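You operate a simulated robot arm through the tools that you are given. There is no shell and no other tool.

Carry out the task below with a simulated robot arm. There is one attempt and no reset: what you move stays moved.

## Task
Swap the used teal tube for the empty orange tube.
Fine: slide the arm to TUBE 1; the used tube goes in the black rack, the orange tube in its place; arm back over it; spill nothing. Set down upright: what you pick out, orange tube.

It is judged by the outcome, as a careful person would: the job done as asked, and still so three seconds after it is handed in. It fails if anything else is knocked over, pushed out of place, dropped, spilled or broken.

## Robot
A 7-joint arm with a two-finger parallel gripper, fixed in place. Base frame: the origin is at the foot of the arm, x ahead of it, y to its left, z up. Lengths are in mm, angles in degrees, forces in N, time in s.
With the tool pointing down near the work surface it reaches from about 220 to 740 mm from the base axis. Its first joint turns from -166.0 to 166.0 degrees. Payload 1.57 kg.
Tool frame: the origin (TCP) lies between the finger pads and is the grasp point; the fingertips stand 30 mm ahead of it; z points along the fingers, y is the line along which they close. Largest opening 110 mm; finger width 24, thickness 12; the body of the gripper, 48 by 112 mm, starts 78 mm behind the TCP.
Orientation is told as [roll, pitch, yaw] about the base's x, y, z axes, in that order, counted from this pose: with the fingers straight down and closing along the base's y, the tool's x points along the base's -x, its y along +y and its z along -z.

## Interface
- The arm moves only by the tool servo_tool. Its argument "rows" is a list of rows, each a list of 6 numbers: the shift along the tool's x, y, z in units of 300 mm (1.0 is 300 mm), then the turn, a rotation vector about the tool's x, y, z in units of 60 degrees (1.0 is 60 degrees). In form: [[tx, ty, tz, wx, wy, wz], ...]. A call has 1 to 20 rows; each row is the pose to reach, as a shift and turn from the pose commanded when the call began, along the tool's axes at that moment. "jaw" is the finger opening in mm, from 0 to 110, set as the call begins (left out, the last holds). A call with a number of a shift or a turn outside -1 to 1 is refused whole. A row lasts 0.2 s, in which the tool goes at most 50 mm and 8.6 degrees; a call with a longer step from one row to the next is refused whole, and so is a gripper value outside its range. Where a pose cannot be reached the arm comes as near as it can. A force on the tool above 40 N (or 10 N above the force at the start of the call, whichever is more), or a blocked arm, ends the call early, and 0.2 s more pass. The fingers move at their own pace (about 45 mm/s each) and stop on an object; they squeeze with about 37 N. The grip force told is the motor's: it shows also when the fingers shut on nothing. Time passes only in rows, and 0.2 s behind the last, so rows that repeat a pose let the fingers close. It gives the time, the measured TCP pose, the force on the tool (base axes), the opening and the grip force at its end, in the units of the frame above (readings bear some noise), with the torque about the TCP (base axes, N m) and any sound that the robot's microphone picked up.
- Cameras (640 x 400 px; columns grow to the right, rows downward): "scene" is fixed at [51.2, 499.2, 1408.2]; the picture's right is [-0.31, -0.95, 0.00], its down [-0.49, 0.16, -0.86] and it looks along [0.81, -0.27, -0.52] (base axes); focal length 308 px, centre (320, 200). "wrist" rides on the gripper at [70, 16, -141] in the tool frame; the picture's right is [-0.23, 0.97, 0.00], its down [-0.86, -0.20, -0.48] and it looks along [-0.47, -0.11, 0.88] (tool axes); focal length 222 px, centre (320, 200). There is no depth. A picture from a camera that has moved, and an enlarged one, comes with that camera's place and axes in the base frame and with its lens.
- get_image(camera): a new picture of that camera. The clock stands still meanwhile.
- lift_body(by): slides the trunk up (or, below 0, down) by that many mm; the arm rides with it, the base frame stays. It gives what a move gives, with no picture.
- zoom(camera, box): a new picture of the part [left, top, right, bottom] of that camera's present view, enlarged. The clock stands still meanwhile.
- job_done(): hands the job in; it is judged then, once.

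Places have to be worked out from the pictures, the camera data and where the tool is seen. Open the gripper and draw the arm clear of the work before you hand the job in, unless the task says otherwise.

The tools are called after "Call:" as a command line: name --pt "numbers of a row" for each row, then --argument value for the rest, lists and objects as JSON in quotes. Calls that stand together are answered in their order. servo_tool: Moves the arm, as the interface text tells. Its arguments: {"type":"object","properties":{"rows":{"type":"array"},"jaw":{"type":"number"}},"required":["rows"]} The other tools are called the same way: lift_body (by) slides the trunk up or down; get_image (camera) takes a picture; zoom (camera, box) takes an enlarged picture of a part of a camera's view; job_done () hands the job in.

At the start:

```text
time_s: 0.0
tcp_pos: [383.4, 138.3, 1256.8]
orientation: [0.0, 0.0, 0.0]
wrist_force: [-0.5, -0.3, 0.6]
torque: [-0.01, 0.02, 0.01]
finger_gap: 110.0
grip_force: 0.1
trunk travel left (down, up): [-525.0, 65.0]
```

scene: 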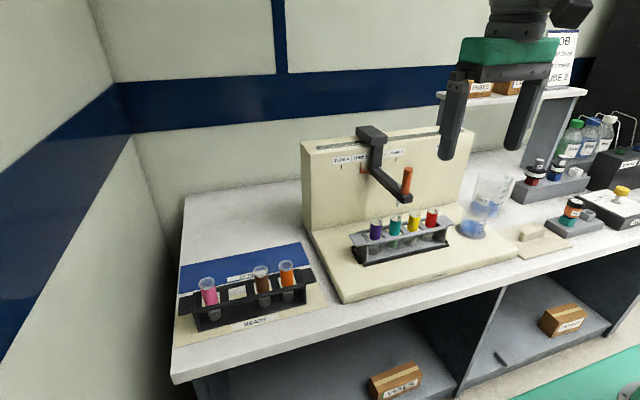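
wrist: 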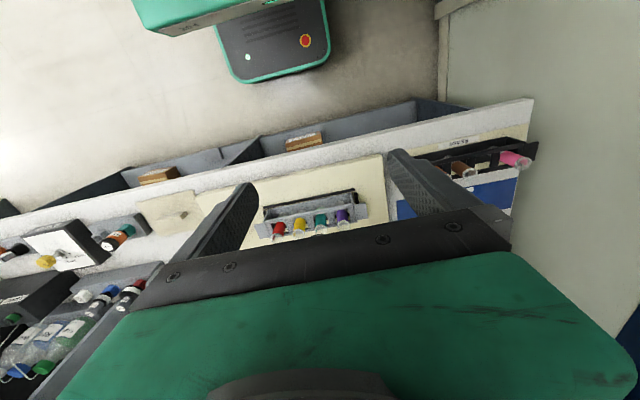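

The scene shows a backed apparatus with a sliding arm over a grey rack of four tubes, and a black rack on the left with pink, brown and orange tubes. I'll zoom in to read the labels and details.

Call:
zoom --camera "scene" --box '[300, 120, 480, 270]'

Call:
zoom --camera "scene" --box '[170, 230, 340, 350]'

Call:
zoom --camera "scene" --box '[440, 20, 640, 240]'

Call:
zoom --camera "scene" --box '[320, 140, 420, 210]'

```text
2.67 times, centred on (390, 195) of scene
camera zoom: at [51.2, 499.2, 1408.2], right [-0.31, -0.95, 0.0], down [-0.49, 0.16, -0.86], along [0.81, -0.27, -0.52], focal length 821 px, centre (133, 213)
```

zoom: 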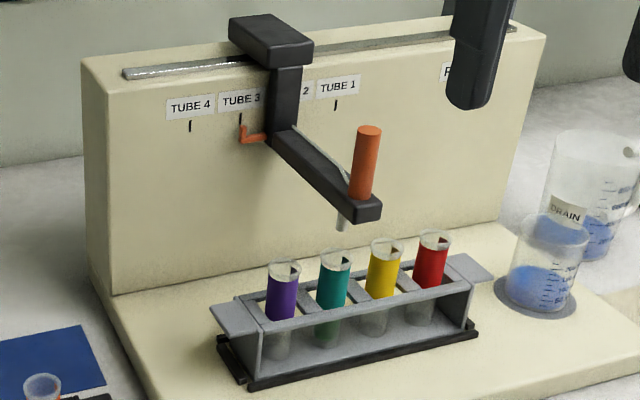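

```text
3.33 times, centred on (255, 290) of scene
camera zoom: at [51.2, 499.2, 1408.2], right [-0.31, -0.95, 0.0], down [-0.49, 0.16, -0.86], along [0.81, -0.27, -0.52], focal length 1026 px, centre (537, -100)
```

zoom: 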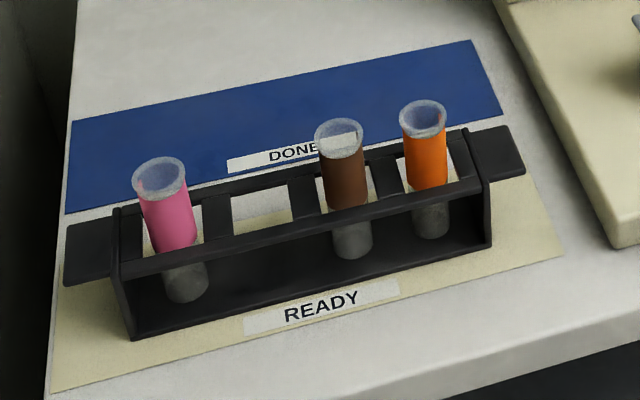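

```text
1.82 times, centred on (540, 130) of scene
camera zoom: at [51.2, 499.2, 1408.2], right [-0.31, -0.95, 0.0], down [-0.49, 0.16, -0.86], along [0.81, -0.27, -0.52], focal length 560 px, centre (-80, 327)
```

zoom: 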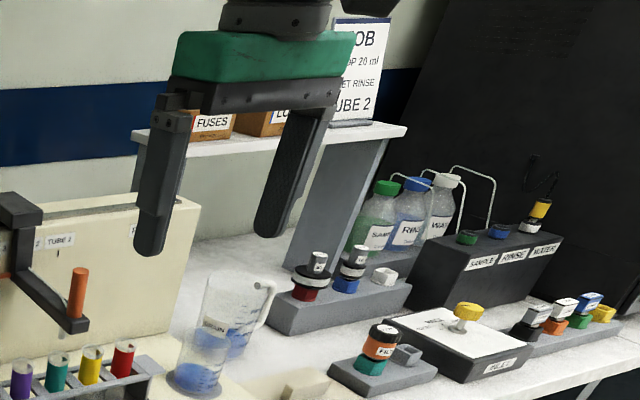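

```text
5.71 times, centred on (370, 175) of scene
camera zoom: at [51.2, 499.2, 1408.2], right [-0.31, -0.95, 0.0], down [-0.49, 0.16, -0.86], along [0.81, -0.27, -0.52], focal length 1759 px, centre (34, 343)
```

zoom: 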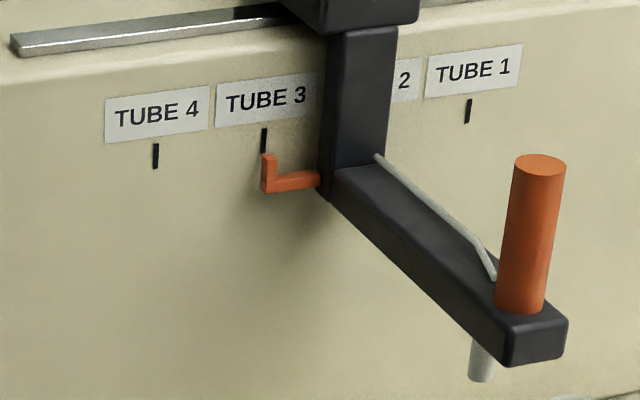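

The pointer of the sliding arm stands at TUBE 3, and the teal tube is the second from the left (position 3), under the arm's needle. I'll enlarge the wrist view to triangulate positions.

Call:
zoom --camera "wrist" --box '[240, 170, 400, 260]'

Call:
zoom --camera "wrist" --box '[390, 100, 550, 220]'

Call:
zoom --camera "scene" --box '[340, 190, 470, 270]'

Call:
zoom --camera "scene" --box '[520, 0, 620, 100]'

```text
4.00 times, centred on (320, 215) of wrist
camera zoom: at [313.9, 156.6, 1399.5], right [0.23, 0.97, 0.0], down [0.86, -0.2, 0.48], along [0.47, -0.11, -0.88], focal length 888 px, centre (320, 140)
```

zoom: 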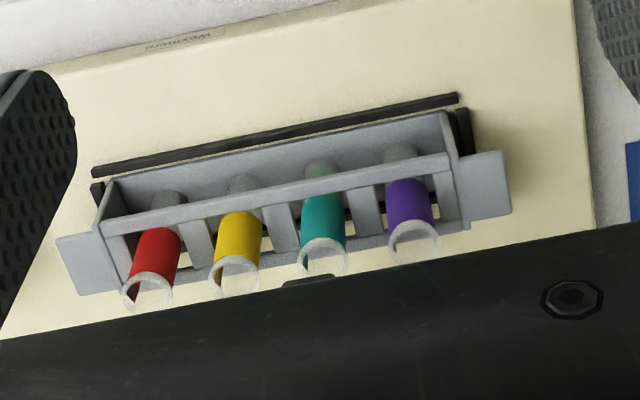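

```text
3.33 times, centred on (470, 160) of wrist
camera zoom: at [313.9, 156.6, 1399.5], right [0.23, 0.97, 0.0], down [0.86, -0.2, 0.48], along [0.47, -0.11, -0.88], focal length 740 px, centre (-180, 333)
```

zoom: 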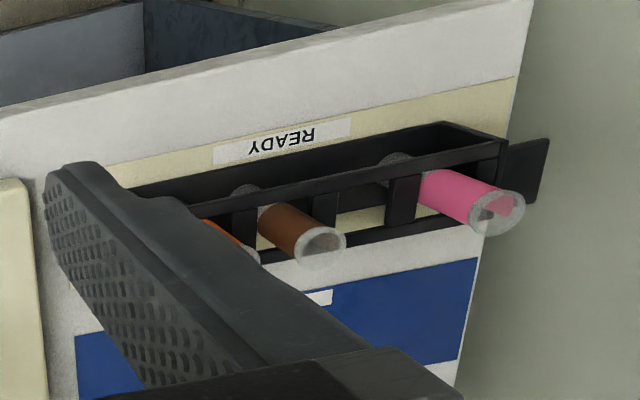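

```text
4.92 times, centred on (405, 230) of scene
camera zoom: at [51.2, 499.2, 1408.2], right [-0.31, -0.95, 0.0], down [-0.49, 0.16, -0.86], along [0.81, -0.27, -0.52], focal length 1516 px, centre (-98, 52)
```

zoom: 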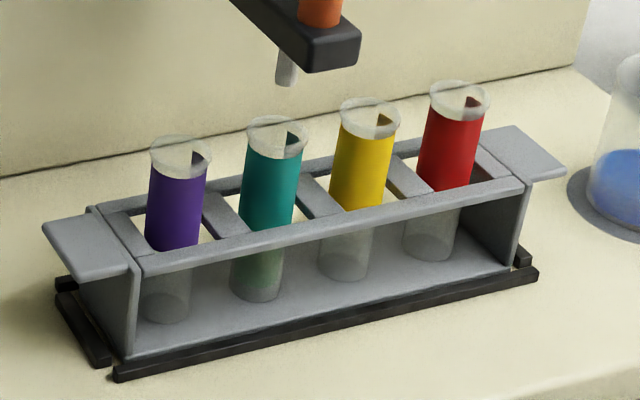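

```text
4.00 times, centred on (570, 50) of scene
camera zoom: at [51.2, 499.2, 1408.2], right [-0.31, -0.95, 0.0], down [-0.49, 0.16, -0.86], along [0.81, -0.27, -0.52], focal length 1232 px, centre (-680, 800)
```

zoom: 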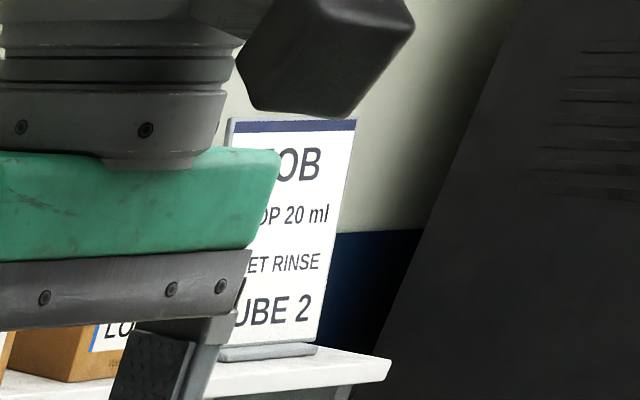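

The teal rim triangulates to about (660, 78, 917), and the black rack sits near x≈601 with its empty slot around y≈528. I'll move the wrist camera closer, above and in front of the grey rack, to refine this.

Call:
servo_tool --pt "-0.05 -0.03 0.02 0 0 0" --pt "-0.15 -0.08 0.06 0 0 0" --pt "-0.25 -0.13 0.1 0 0 0" --pt "-0.34 -0.18 0.15 0 0 0" --pt "-0.38 -0.2 0.18 0 0 0" --pt "-0.39 -0.2 0.19 0 0 0"

Call:
get_image --camera "wrist"

Call:
get_image --camera "scene"

```text
time_s: 1.4
tcp_pos: [502.0, 80.2, 1200.3]
orientation: [0.0, 0.2, 0.0]
wrist_force: [0.2, -0.4, -0.3]
torque: [-0.01, 0.0, 0.01]
finger_gap: 110.1
grip_force: 0.0
trunk travel left (down, up): [-525.0, 65.0]
```

```text
taken
camera wrist: at [432.5, 96.5, 1342.1], right [0.23, 0.97, 0.0], down [0.86, -0.2, 0.48], along [0.47, -0.11, -0.88], focal length 222 px, centre (320, 200)
```

wrist: 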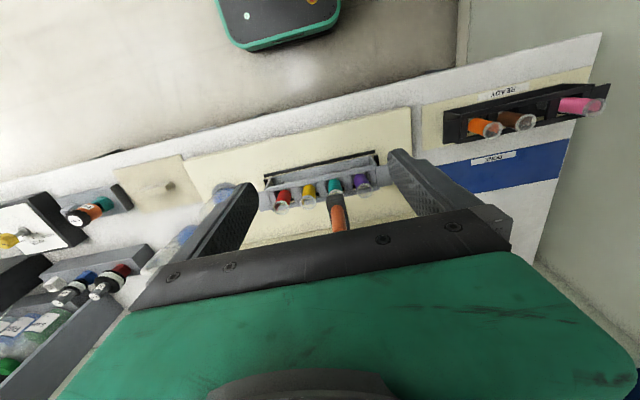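

```text
taken
```

scene: 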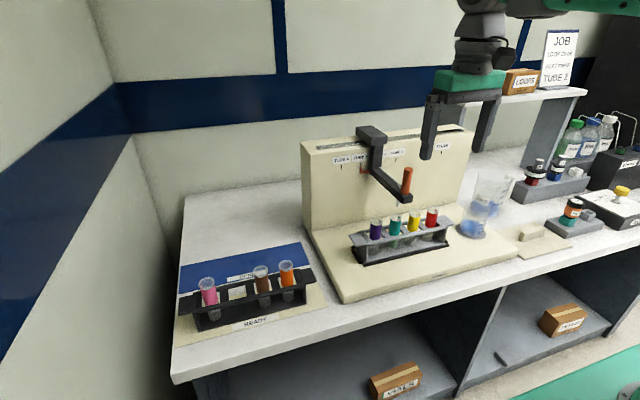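

I now see the orange peg (handle) over the teal tube. I'll enlarge both racks from this new viewpoint.

Call:
zoom --camera "wrist" --box '[430, 70, 620, 190]'

Call:
zoom --camera "wrist" --box '[240, 140, 400, 240]'

Call:
zoom --camera "scene" --box '[200, 260, 320, 335]'

Call:
zoom --camera "scene" --box '[520, 20, 600, 100]'

```text
3.33 times, centred on (525, 130) of wrist
camera zoom: at [432.5, 96.5, 1342.1], right [0.23, 0.97, 0.0], down [0.86, -0.2, 0.48], along [0.47, -0.11, -0.88], focal length 740 px, centre (-363, 433)
```

zoom: 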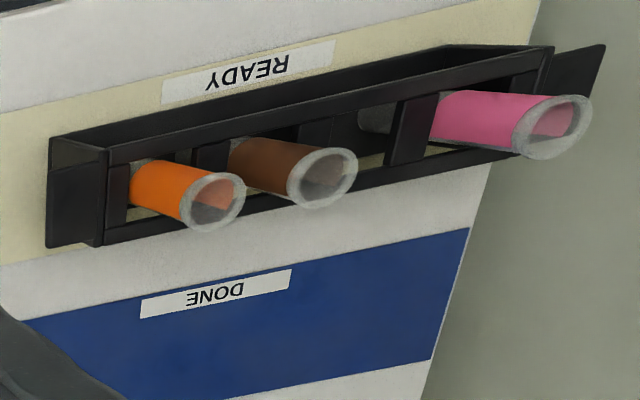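

```text
4.00 times, centred on (320, 190) of wrist
camera zoom: at [432.5, 96.5, 1342.1], right [0.23, 0.97, 0.0], down [0.86, -0.2, 0.48], along [0.47, -0.11, -0.88], focal length 888 px, centre (320, 240)
```

zoom: 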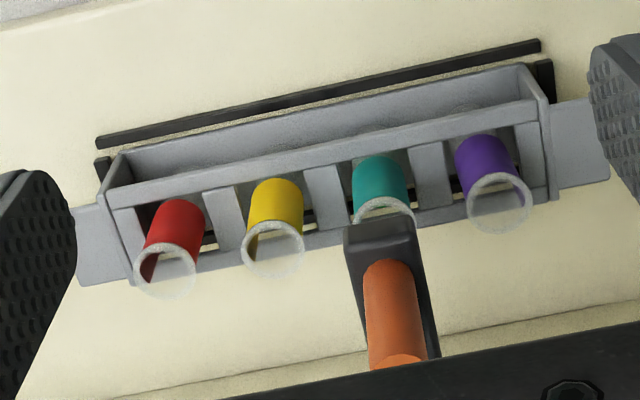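

```text
5.33 times, centred on (260, 298) of scene
camera zoom: at [51.2, 499.2, 1408.2], right [-0.31, -0.95, 0.0], down [-0.49, 0.16, -0.86], along [0.81, -0.27, -0.52], focal length 1642 px, centre (640, -320)
```

zoom: 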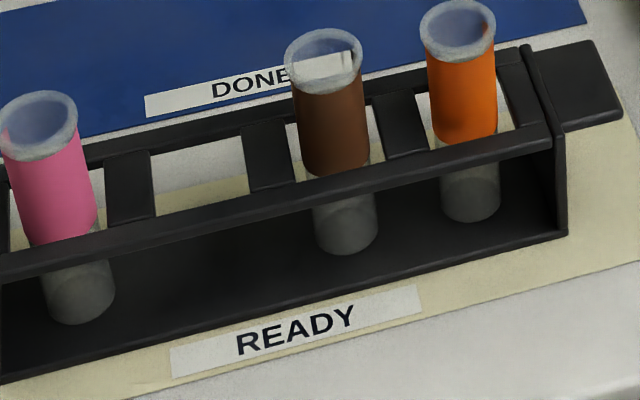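

```text
5.00 times, centred on (560, 60) of scene
camera zoom: at [51.2, 499.2, 1408.2], right [-0.31, -0.95, 0.0], down [-0.49, 0.16, -0.86], along [0.81, -0.27, -0.52], focal length 1540 px, centre (-880, 900)
```

zoom: 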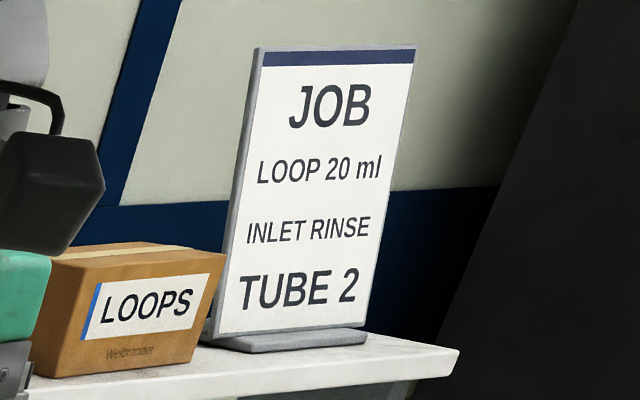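

Both racks are now triangulated: the grey tubes are near x≈657 with a spacing of about 61 mm, and the black rack's empty slot is near (597, 529), about 800 mm out. I'll move over towards the black rack at a safe height to test the reach and refine the geometry.

Call:
servo_tool --pt "0 0.05 0.0 0 0 0" --pt "-0.01 0.17 0.0 0 0 0" --pt "-0.02 0.32 0 0 0 0" --pt "-0.03 0.47 0 0 0 0" --pt "-0.04 0.62 0 0 0 0" --pt "-0.05 0.77 0 0 0 0" --pt "-0.06 0.9 0 0 0 0" --pt "-0.06 0.98 0 0 0 0" --pt "-0.06 1.0 0 0 0 0"

Call:
get_image --camera "wrist"

Call:
get_image --camera "scene"

```text
time_s: 3.4
tcp_pos: [518.1, 381.4, 1200.9]
orientation: [0.0, 0.0, 0.0]
wrist_force: [-0.3, -0.2, -0.2]
torque: [0.04, -0.01, 0.04]
finger_gap: 110.1
grip_force: 0.1
trunk travel left (down, up): [-525.0, 65.0]
```

```text
taken
camera wrist: at [449.8, 397.5, 1342.7], right [0.23, 0.97, 0.0], down [0.86, -0.2, 0.48], along [0.47, -0.11, -0.88], focal length 222 px, centre (320, 200)
```

wrist: 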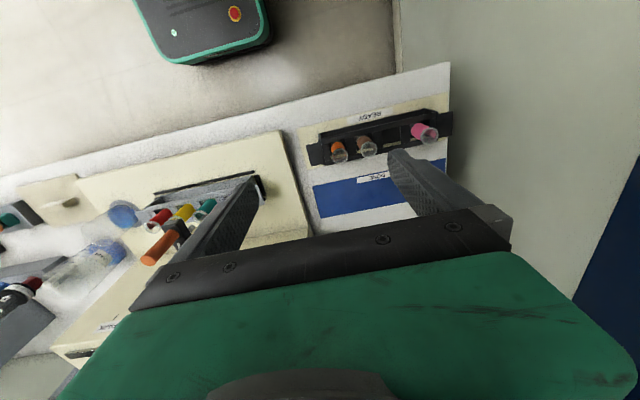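

```text
taken
```

scene: 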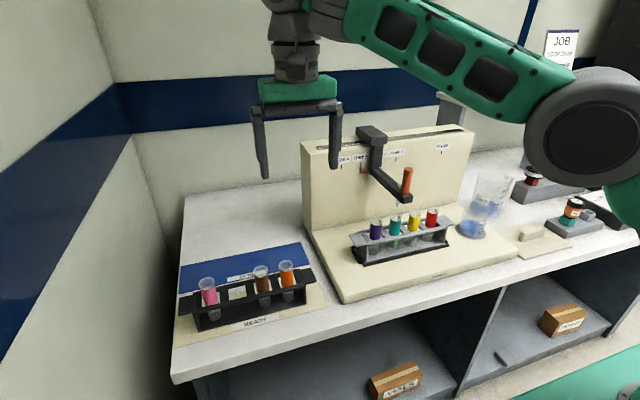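

The black rack is visible from here with its empty second slot. I'll enlarge it for measurement.

Call:
zoom --camera "wrist" --box '[295, 90, 465, 196]'

Call:
zoom --camera "wrist" --box '[130, 160, 290, 260]'

```text
3.76 times, centred on (380, 143) of wrist
camera zoom: at [449.8, 397.5, 1342.7], right [0.23, 0.97, 0.0], down [0.86, -0.2, 0.48], along [0.47, -0.11, -0.88], focal length 836 px, centre (94, 415)
```

zoom: 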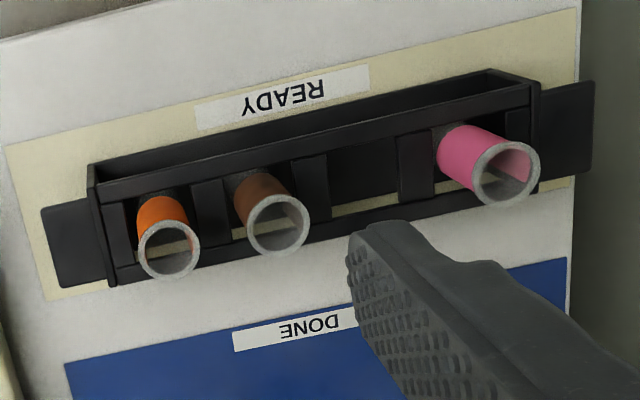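

```text
4.00 times, centred on (210, 210) of wrist
camera zoom: at [449.8, 397.5, 1342.7], right [0.23, 0.97, 0.0], down [0.86, -0.2, 0.48], along [0.47, -0.11, -0.88], focal length 888 px, centre (760, 160)
```

zoom: 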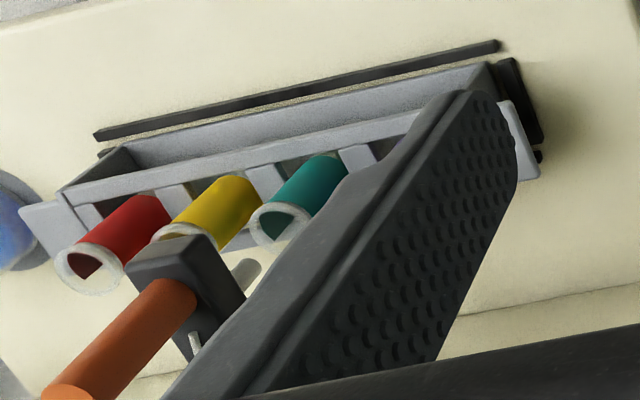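

Black-rack slots come out at x≈597, y≈406 (orange), 467 (brown), 528 (empty) and 588 (pink). I'll test whether the tool can get above the empty slot pointing straight down, well above everything.

Call:
servo_tool --pt "-0.03 0.06 0.02 0 0 0" --pt "-0.09 0.16 0.05 0 0 0" --pt "-0.15 0.28 0.09 0 0 0" --pt "-0.21 0.39 0.13 0 0 0" --pt "-0.25 0.47 0.16 0 0 0" --pt "-0.263 0.49 0.167 0 0 0" --pt "-0.263 0.49 0.167 0 0 0" --jaw 60

Call:
get_image --camera "wrist"

Call:
get_image --camera "scene"

```text
time_s: 5.0
tcp_pos: [523.9, 428.7, 1149.1]
orientation: [0.0, 0.1, 0.0]
wrist_force: [0.7, -0.5, 0.1]
torque: [0.0, -0.01, 0.0]
finger_gap: 59.8
grip_force: 0.1
out of reach, approached as far as the arm can: row 1, 2, 3, 4, 5, 6, 7
trunk travel left (down, up): [-525.0, 65.0]
```

```text
taken
camera wrist: at [454.9, 444.4, 1291.3], right [0.23, 0.97, 0.0], down [0.86, -0.2, 0.48], along [0.47, -0.11, -0.88], focal length 222 px, centre (320, 200)
```

wrist: 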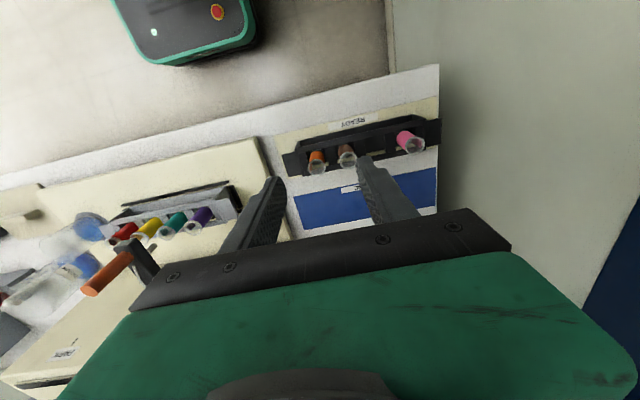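

```text
taken
```

scene: 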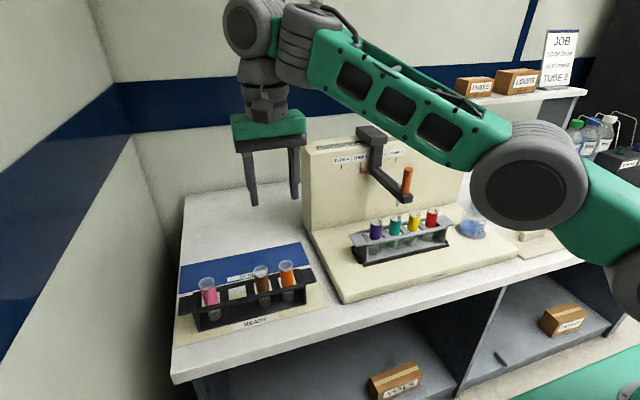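

The tool-down reach stops at about 677 mm at this height, so the empty slot (about 798 mm) will need a tilted tool and a lower approach. I'll raise the trunk by 65, which puts the shoulder in a better place for the work height.

Call:
lift_body --by 65

```text
time_s: 6.0
tcp_pos: [524.2, 427.3, 1213.1]
orientation: [0.0, 0.0, 0.0]
wrist_force: [0.3, 0.3, 0.0]
torque: [0.03, 0.02, 0.02]
finger_gap: 60.0
grip_force: 0.1
trunk travel left (down, up): [-590.0, 0.0]
```

I'll make a modest move in −y to check which pose the shifts are counted from after the clamped move.

Call:
servo_tool --pt "0 -0.06 0 0 0 0" --pt "0 -0.16 0 0 0 0" --pt "0 -0.26 0 0 0 0" --pt "0 -0.32 0 0 0 0" --pt "0 -0.333 0 0 0 0"

```text
time_s: 7.2
tcp_pos: [524.1, 326.5, 1215.0]
orientation: [0.0, 0.0, 0.0]
wrist_force: [1.6, -0.6, -0.3]
torque: [0.01, 0.0, -0.03]
finger_gap: 59.8
grip_force: 0.0
trunk travel left (down, up): [-590.0, 0.0]
```

Shifts count from the clamped pose, good. Now I go to about (555, 80, 1150) in front of the peg for a close look.

Call:
servo_tool --pt "-0.01 -0.05 0.01 0 0 0" --pt "-0.02 -0.17 0.04 0 0 0" --pt "-0.04 -0.31 0.08 0 0 0" --pt "-0.06 -0.45 0.12 0 0 0" --pt "-0.08 -0.59 0.16 0 0 0" --pt "-0.09 -0.71 0.19 0 0 0" --pt "-0.1 -0.79 0.21 0 0 0" --pt "-0.103 -0.822 0.217 0 0 0"

Call:
get_image --camera "wrist"

Call:
zoom --camera "wrist" --box '[240, 120, 400, 220]'

Call:
get_image --camera "scene"

```text
time_s: 9.0
tcp_pos: [552.9, 81.8, 1149.3]
orientation: [0.1, 0.0, 0.0]
wrist_force: [0.1, 0.2, 0.6]
torque: [0.01, 0.02, 0.02]
finger_gap: 60.1
grip_force: 0.0
trunk travel left (down, up): [-590.0, 0.0]
```

```text
taken
camera wrist: at [485.0, 97.6, 1290.3], right [0.23, 0.97, 0.0], down [0.86, -0.2, 0.48], along [0.47, -0.11, -0.88], focal length 222 px, centre (320, 200)
```

wrist: 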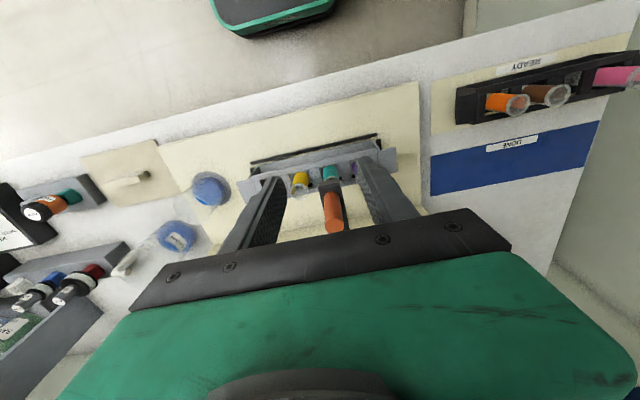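

```text
4.00 times, centred on (320, 170) of wrist
camera zoom: at [485.0, 97.6, 1290.3], right [0.23, 0.97, 0.0], down [0.86, -0.2, 0.48], along [0.47, -0.11, -0.88], focal length 888 px, centre (320, 320)
```

zoom: 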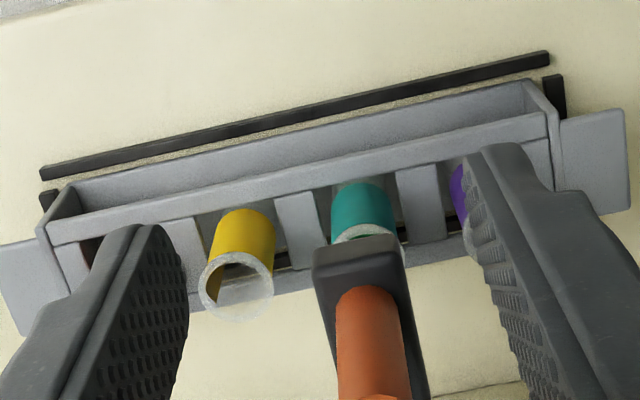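

```text
taken
```

scene: 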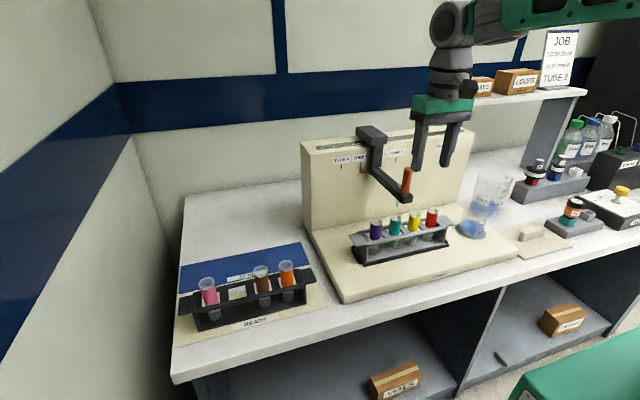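

I'll zoom further on the peg for exact top and base positions.

Call:
zoom --camera "wrist" --box '[300, 170, 364, 240]'

Call:
zoom --camera "scene" --box '[380, 160, 430, 210]'

Call:
zoom --camera "scene" --box '[320, 120, 460, 200]'

```text
5.71 times, centred on (332, 205) of wrist
camera zoom: at [485.0, 97.6, 1290.3], right [0.23, 0.97, 0.0], down [0.86, -0.2, 0.48], along [0.47, -0.11, -0.88], focal length 1269 px, centre (251, 171)
```

zoom: 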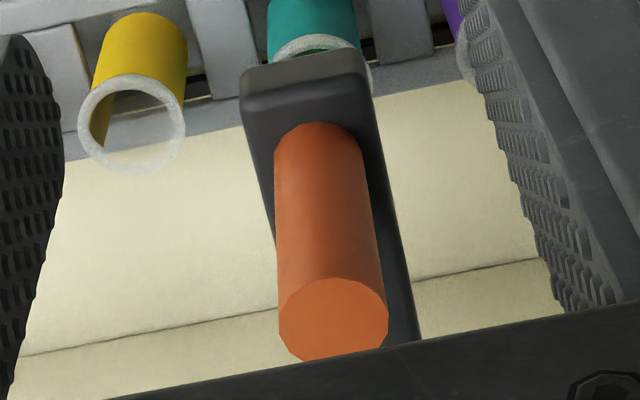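

```text
8.00 times, centred on (405, 185) of scene
camera zoom: at [51.2, 499.2, 1408.2], right [-0.31, -0.95, 0.0], down [-0.49, 0.16, -0.86], along [0.81, -0.27, -0.52], focal length 2463 px, centre (-360, 320)
```

zoom: 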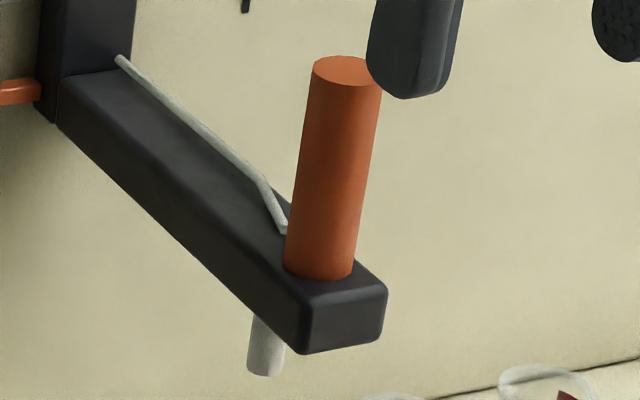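

```text
4.57 times, centred on (390, 160) of scene
camera zoom: at [51.2, 499.2, 1408.2], right [-0.31, -0.95, 0.0], down [-0.49, 0.16, -0.86], along [0.81, -0.27, -0.52], focal length 1408 px, centre (0, 383)
```

zoom: 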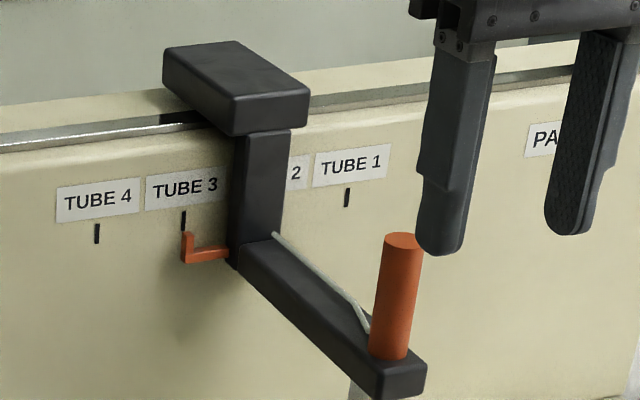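

The peg is at about (635.5, 79.5), z from 1012 to 1078, about 21 mm thick. I move over it with the tool straight down and then lower so the pads straddle it, with the fingertips just above the bar.

Call:
servo_tool --pt "-0.05 0 0 0 0 0" --pt "-0.13 -0.003 0 0 0 0" --pt "-0.21 -0.005 0 0 0 0" --pt "-0.26 -0.007 0 0 0 0" --pt "-0.268 -0.007 0 0 0 0" --pt "-0.268 -0.007 0 0 0 0" --jaw 60

Call:
get_image --camera "wrist"

Call:
zoom --camera "scene" --box '[340, 100, 480, 220]'

```text
time_s: 10.4
tcp_pos: [635.0, 79.7, 1148.1]
orientation: [0.0, 0.0, 0.0]
wrist_force: [0.4, 0.2, 0.0]
torque: [0.02, 0.02, 0.02]
finger_gap: 60.1
grip_force: 0.1
trunk travel left (down, up): [-590.0, 0.0]
```

```text
taken
camera wrist: at [565.6, 96.1, 1291.3], right [0.23, 0.97, 0.0], down [0.86, -0.2, 0.48], along [0.47, -0.11, -0.88], focal length 222 px, centre (320, 200)
```

wrist: 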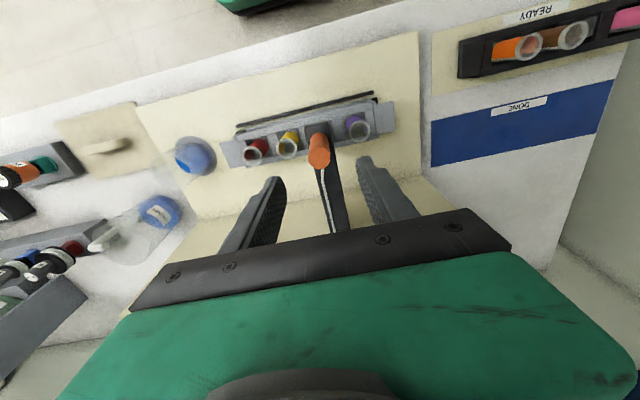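

```text
3.33 times, centred on (410, 160) of scene
camera zoom: at [51.2, 499.2, 1408.2], right [-0.31, -0.95, 0.0], down [-0.49, 0.16, -0.86], along [0.81, -0.27, -0.52], focal length 1026 px, centre (20, 333)
```

zoom: 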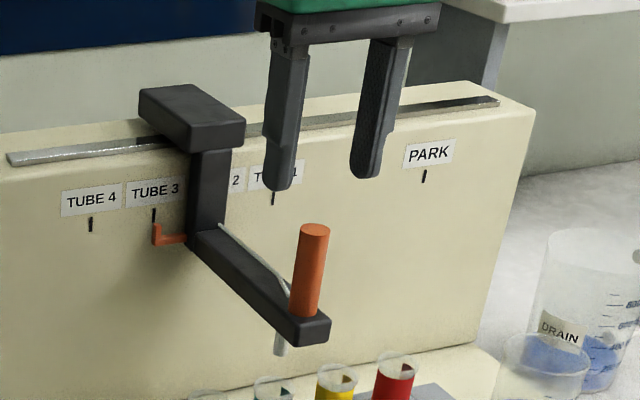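

Call:
zoom --camera "wrist" --box '[280, 110, 360, 190]'

```text
5.00 times, centred on (320, 150) of wrist
camera zoom: at [565.6, 96.1, 1291.3], right [0.23, 0.97, 0.0], down [0.86, -0.2, 0.48], along [0.47, -0.11, -0.88], focal length 1111 px, centre (320, 450)
```

zoom: 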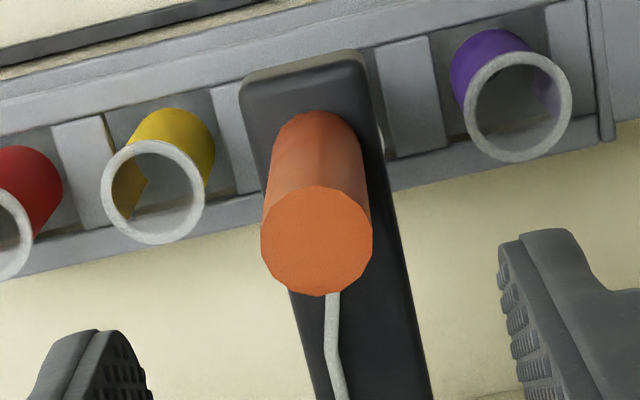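

The peg top is centred under the open fingers (about (634, 79.6)). I lower to TCP z≈1051 and then close on the peg.

Call:
servo_tool --pt "0 0 0.06 0 0 0" --pt "0 0 0.15 0 0 0" --pt "0 0 0.23 0 0 0" --pt "0 0 0.29 0 0 0" --pt "0 0 0.32 0 0 0" --pt "0 0 0.325 0 0 0" --jaw 60

Call:
zoom --camera "scene" --box '[340, 110, 480, 220]'

Call:
get_image --camera "wrist"

```text
time_s: 11.8
tcp_pos: [634.8, 80.6, 1052.1]
orientation: [0.0, 0.0, 0.0]
wrist_force: [-0.3, -0.1, -0.5]
torque: [-0.02, -0.02, 0.01]
finger_gap: 60.0
grip_force: 0.0
trunk travel left (down, up): [-590.0, 0.0]
```

```text
3.64 times, centred on (410, 165) of scene
camera zoom: at [51.2, 499.2, 1408.2], right [-0.31, -0.95, 0.0], down [-0.49, 0.16, -0.86], along [0.81, -0.27, -0.52], focal length 1120 px, centre (-7, 327)
```

zoom: 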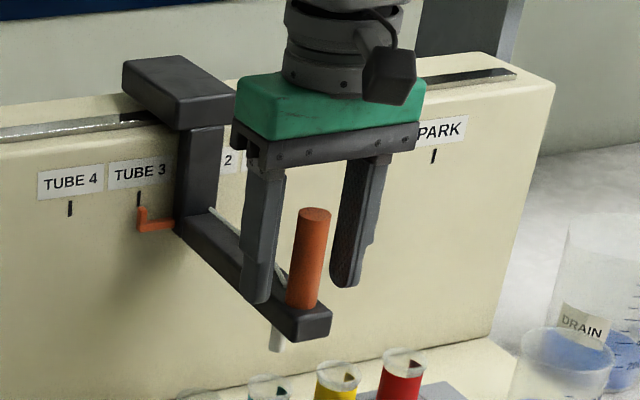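

```text
taken
camera wrist: at [566.1, 96.1, 1193.3], right [0.23, 0.97, 0.0], down [0.86, -0.2, 0.48], along [0.47, -0.11, -0.88], focal length 222 px, centre (320, 200)
```

wrist: 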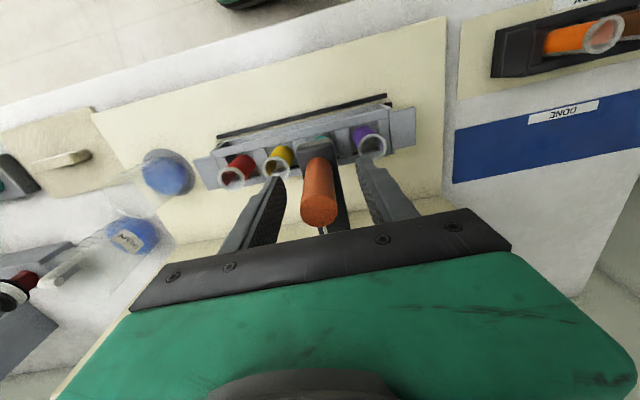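

The fingers straddle the peg cleanly. I close on it now.

Call:
servo_tool --pt "0 0 0 0 0 0" --pt "0 0 0 0 0 0" --pt "0 0 0 0 0 0" --pt "0 0 0 0 0 0" --pt "0 0 0 0 0 0" --jaw 10

```text
time_s: 13.0
tcp_pos: [635.1, 79.6, 1051.7]
orientation: [0.0, 0.1, 0.0]
wrist_force: [-0.5, -0.6, -1.2]
torque: [-0.07, -0.04, 0.02]
finger_gap: 21.8
grip_force: 34.8
trunk travel left (down, up): [-590.0, 0.0]
```

The peg is held at a 21.8 mm gap. I slide it a short way in −y first to see the force.

Call:
servo_tool --pt "0 -0.02 0 0 0 0" --pt "0 -0.05 0 0 0 0" --pt "0 -0.08 0 0 0 0" --pt "0 -0.1 0 0 0 0"

Call:
zoom --camera "scene" --box '[320, 110, 460, 220]'

```text
time_s: 14.0
tcp_pos: [634.3, 48.4, 1052.4]
orientation: [0.0, 0.0, 0.0]
wrist_force: [3.8, 1.3, 3.2]
torque: [0.17, 0.91, 0.07]
finger_gap: 21.8
grip_force: 34.7
trunk travel left (down, up): [-590.0, 0.0]
```

```text
3.64 times, centred on (390, 165) of scene
camera zoom: at [51.2, 499.2, 1408.2], right [-0.31, -0.95, 0.0], down [-0.49, 0.16, -0.86], along [0.81, -0.27, -0.52], focal length 1120 px, centre (66, 327)
```

zoom: 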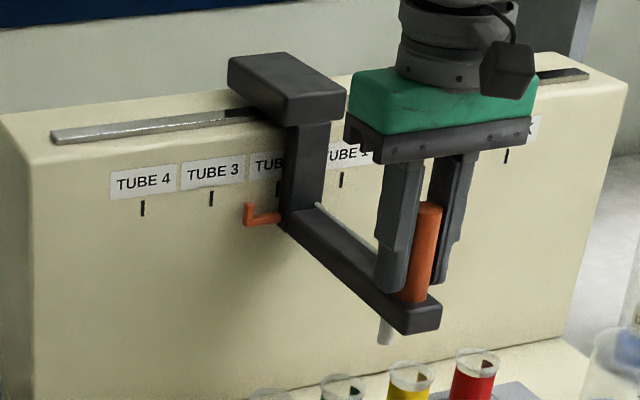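

It slides freely along y with only small forces. I continue to a total of about 121.5 mm to bring the pointer to the TUBE 1 mark.

Call:
servo_tool --pt "0 -0.03 0 0 0 0" --pt "0 -0.08 0 0 0 0" --pt "0 -0.14 0 0 0 0" --pt "0 -0.2 0 0 0 0" --pt "0 -0.25 0 0 0 0" --pt "0 -0.285 0 0 0 0" --pt "0 -0.3 0 0 0 0" --pt "0 -0.305 0 0 0 0" --pt "0 -0.305 0 0 0 0"

Call:
zoom --camera "scene" --box '[320, 110, 480, 220]'

Call:
zoom --camera "scene" --box '[350, 130, 420, 190]'

```text
time_s: 16.0
tcp_pos: [635.1, -42.7, 1050.9]
orientation: [-0.1, 0.1, 0.0]
wrist_force: [2.3, 4.4, -1.9]
torque: [-0.05, -0.09, 0.11]
finger_gap: 21.7
grip_force: 34.4
trunk travel left (down, up): [-590.0, 0.0]
```

```text
3.64 times, centred on (400, 165) of scene
camera zoom: at [51.2, 499.2, 1408.2], right [-0.31, -0.95, 0.0], down [-0.49, 0.16, -0.86], along [0.81, -0.27, -0.52], focal length 1120 px, centre (29, 327)
```

zoom: 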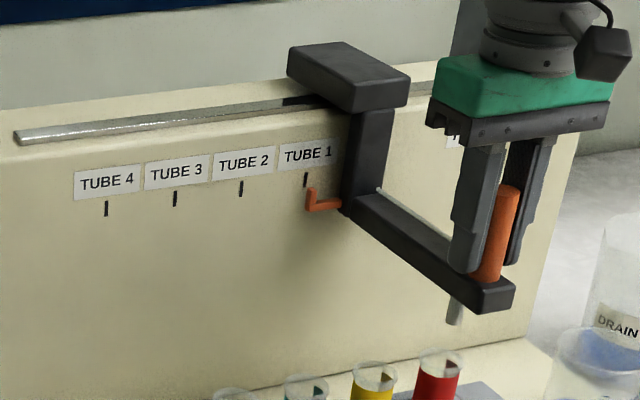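

```text
6.67 times, centred on (385, 160) of scene
camera zoom: at [51.2, 499.2, 1408.2], right [-0.31, -0.95, 0.0], down [-0.49, 0.16, -0.86], along [0.81, -0.27, -0.52], focal length 2053 px, centre (-113, 467)
```

zoom: 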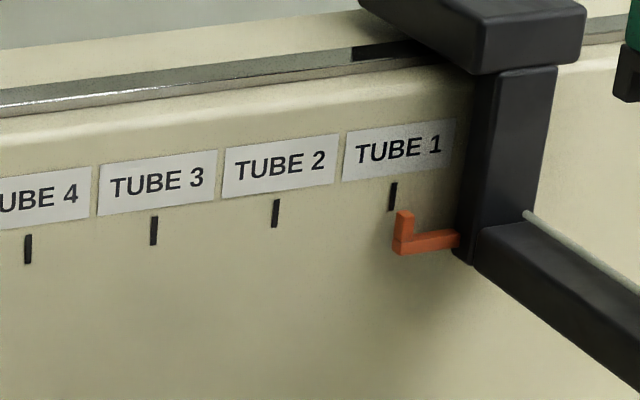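

The pointer is at TUBE 1, perhaps 1–2 mm past; I nudge it back by 1.5 mm, then check before releasing.

Call:
servo_tool --pt "0 0.003 0 0 0 0" --pt "0 0.005 0 0 0 0" --pt "0 0.005 0 0 0 0"

Call:
zoom --camera "scene" --box '[350, 130, 420, 190]'

```text
time_s: 16.8
tcp_pos: [635.4, -41.5, 1051.7]
orientation: [0.0, 0.1, 0.1]
wrist_force: [-3.1, 0.6, -4.4]
torque: [-0.05, -0.33, -0.23]
finger_gap: 21.9
grip_force: 34.3
trunk travel left (down, up): [-590.0, 0.0]
```

```text
6.67 times, centred on (385, 160) of scene
camera zoom: at [51.2, 499.2, 1408.2], right [-0.31, -0.95, 0.0], down [-0.49, 0.16, -0.86], along [0.81, -0.27, -0.52], focal length 2053 px, centre (-113, 467)
```

zoom: 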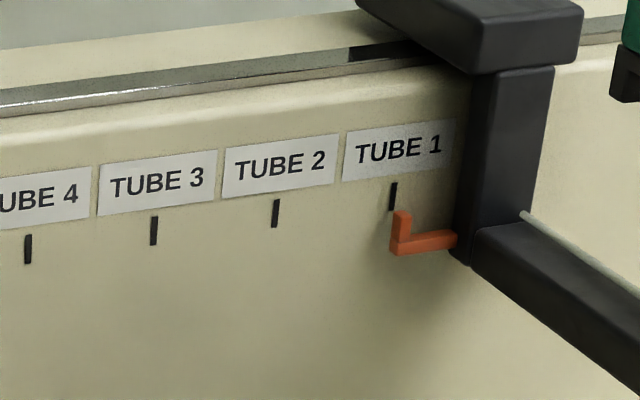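

The pointer is aligned with the TUBE 1 mark. I open the fingers and then raise straight up.

Call:
servo_tool --pt "0 0 0 0 0 0" --pt "0 0 0 0 0 0" --pt "0 0 0 0 0 0" --pt "0 0 -0.02 0 0 0" --pt "0 0 -0.08 0 0 0" --pt "0 0 -0.17 0 0 0" --pt "0 0 -0.26 0 0 0" --pt "0 0 -0.32 0 0 0" --pt "0 0 -0.34 0 0 0" --jaw 60

Call:
zoom --camera "scene" --box '[320, 100, 500, 220]'

```text
time_s: 18.8
tcp_pos: [634.1, -40.6, 1155.4]
orientation: [0.0, 0.0, 0.0]
wrist_force: [0.2, -0.2, 0.8]
torque: [0.01, 0.0, 0.01]
finger_gap: 60.1
grip_force: 0.0
trunk travel left (down, up): [-590.0, 0.0]
```

```text
3.33 times, centred on (410, 160) of scene
camera zoom: at [51.2, 499.2, 1408.2], right [-0.31, -0.95, 0.0], down [-0.49, 0.16, -0.86], along [0.81, -0.27, -0.52], focal length 1026 px, centre (20, 333)
```

zoom: 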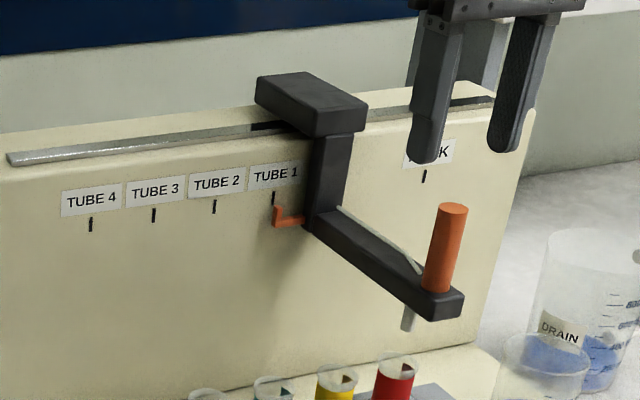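

The arm is parked at TUBE 1 and released. Now I move over to a viewpoint in front of the teal tube.

Call:
servo_tool --pt "0.03 0.05 0 0 0 0" --pt "0.08 0.15 0 0 0 0" --pt "0.12 0.28 0 0 0 0" --pt "0.15 0.37 0.03 0 0 0" --pt "0.15 0.4 0.1 0 0 0" --pt "0.15 0.4 0.18 0 0 0" --pt "0.15 0.4 0.24 0 0 0" --pt "0.15 0.4 0.25 0 0 0" --pt "0.15 0.4 0.25 0 0 0" --jaw 60

Call:
get_image --camera "wrist"

Call:
zoom --camera "wrist" --box '[230, 110, 410, 220]'

Call:
zoom --camera "scene" --box '[360, 195, 440, 255]'

```text
time_s: 20.8
tcp_pos: [590.9, 79.9, 1080.0]
orientation: [0.1, 0.0, 0.0]
wrist_force: [0.8, 0.8, -0.8]
torque: [-0.01, 0.02, 0.0]
finger_gap: 60.2
grip_force: 0.1
trunk travel left (down, up): [-590.0, 0.0]
```

```text
taken
camera wrist: at [521.5, 96.2, 1221.0], right [0.23, 0.97, 0.0], down [0.85, -0.2, 0.48], along [0.47, -0.11, -0.88], focal length 222 px, centre (320, 200)
```

wrist: 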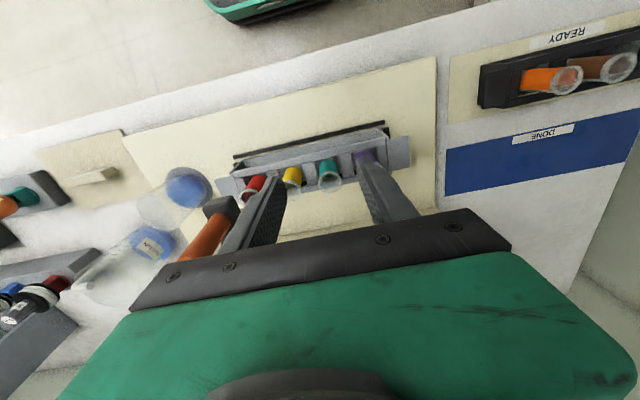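

```text
3.56 times, centred on (320, 165) of wrist
camera zoom: at [521.5, 96.2, 1221.0], right [0.23, 0.97, 0.0], down [0.85, -0.2, 0.48], along [0.47, -0.11, -0.88], focal length 790 px, centre (320, 324)
```

zoom: 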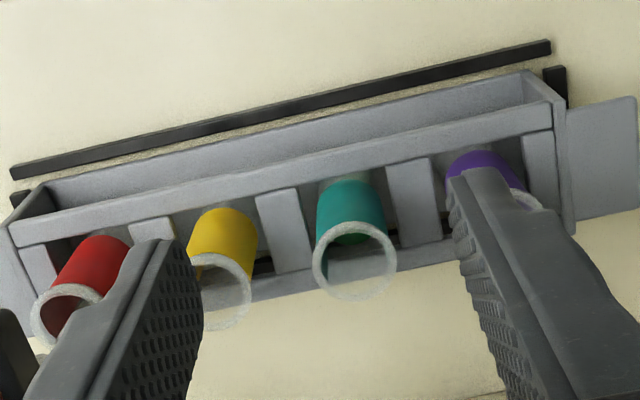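

```text
6.67 times, centred on (400, 225) of scene
camera zoom: at [51.2, 499.2, 1408.2], right [-0.31, -0.95, 0.0], down [-0.49, 0.16, -0.86], along [0.81, -0.27, -0.52], focal length 2053 px, centre (-213, 33)
```

zoom: 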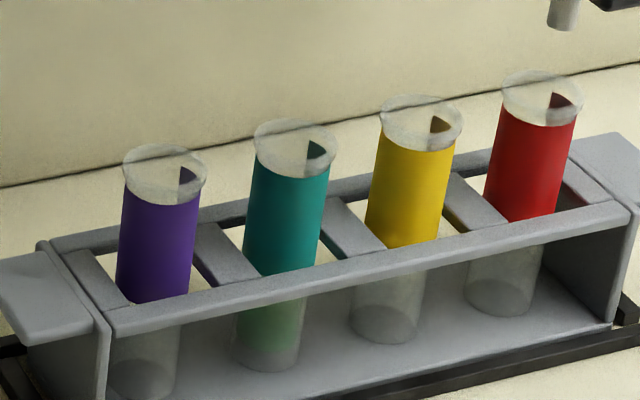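

The teal rim triangulates consistently to (654.7, 79.3, 923). I need the rack's crossbar height to set the fingertip depth, so I zoom in tightly.

Call:
zoom --camera "wrist" --box '[290, 140, 370, 190]'

Call:
zoom --camera "scene" --box '[380, 205, 430, 245]'

```text
8.00 times, centred on (330, 165) of wrist
camera zoom: at [521.5, 96.2, 1221.0], right [0.23, 0.97, 0.0], down [0.85, -0.2, 0.48], along [0.47, -0.11, -0.88], focal length 1777 px, centre (240, 480)
```

zoom: 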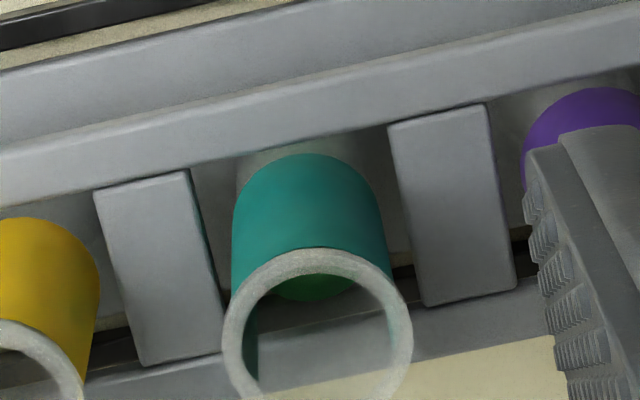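

```text
10.00 times, centred on (405, 225) of scene
camera zoom: at [51.2, 499.2, 1408.2], right [-0.31, -0.95, 0.0], down [-0.49, 0.16, -0.86], along [0.81, -0.27, -0.52], focal length 3079 px, centre (-530, -50)
```

zoom: 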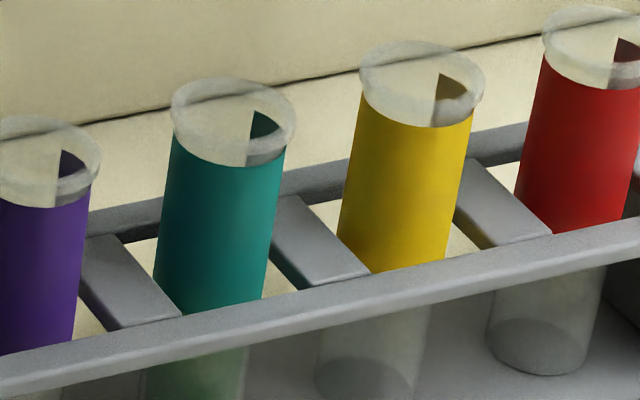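

Crossbar tops come out at z≈878 and the teal tube stands near the middle of its slot, protruding about 45 mm. I now tilt the tool 25° outward about its closing axis, so that the far slot in the black rack will be within reach, and narrow the jaw to 46.

Call:
servo_tool --pt "0 0 0 0 -0.08 0" --pt "0 0 0 0 -0.18 0" --pt "0 0 0 0 -0.29 0" --pt "0 0 0 0 -0.38 0" --pt "0 0 0 0 -0.4167 0" --pt "0 0 0 0 -0.4167 0" --jaw 46

Call:
get_image --camera "wrist"

Call:
get_image --camera "scene"

```text
time_s: 22.2
tcp_pos: [590.1, 79.3, 1078.6]
orientation: [0.0, -25.0, -0.1]
wrist_force: [-0.6, -1.0, 0.5]
torque: [-0.02, 0.0, 0.03]
finger_gap: 46.0
grip_force: 0.1
trunk travel left (down, up): [-590.0, 0.0]
```

```text
taken
camera wrist: at [468.1, 95.7, 1177.8], right [0.21, 0.97, 0.1], down [0.57, -0.2, 0.8], along [0.79, -0.11, -0.6], focal length 222 px, centre (320, 200)
```

wrist: 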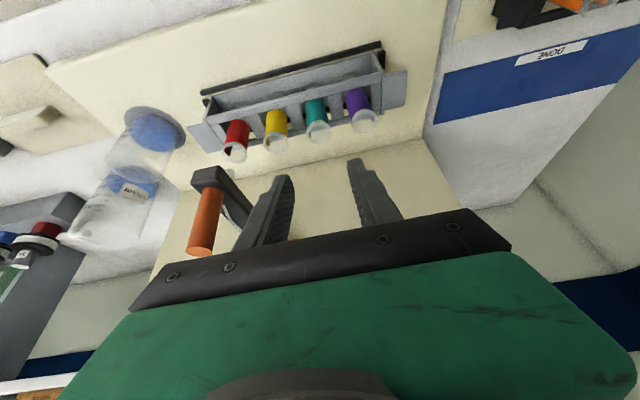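

```text
taken
```

scene: 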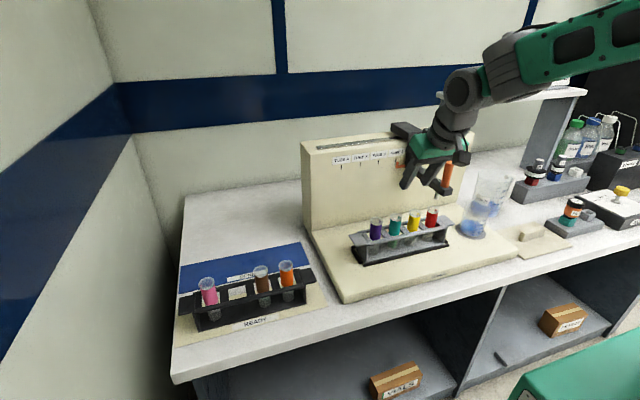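

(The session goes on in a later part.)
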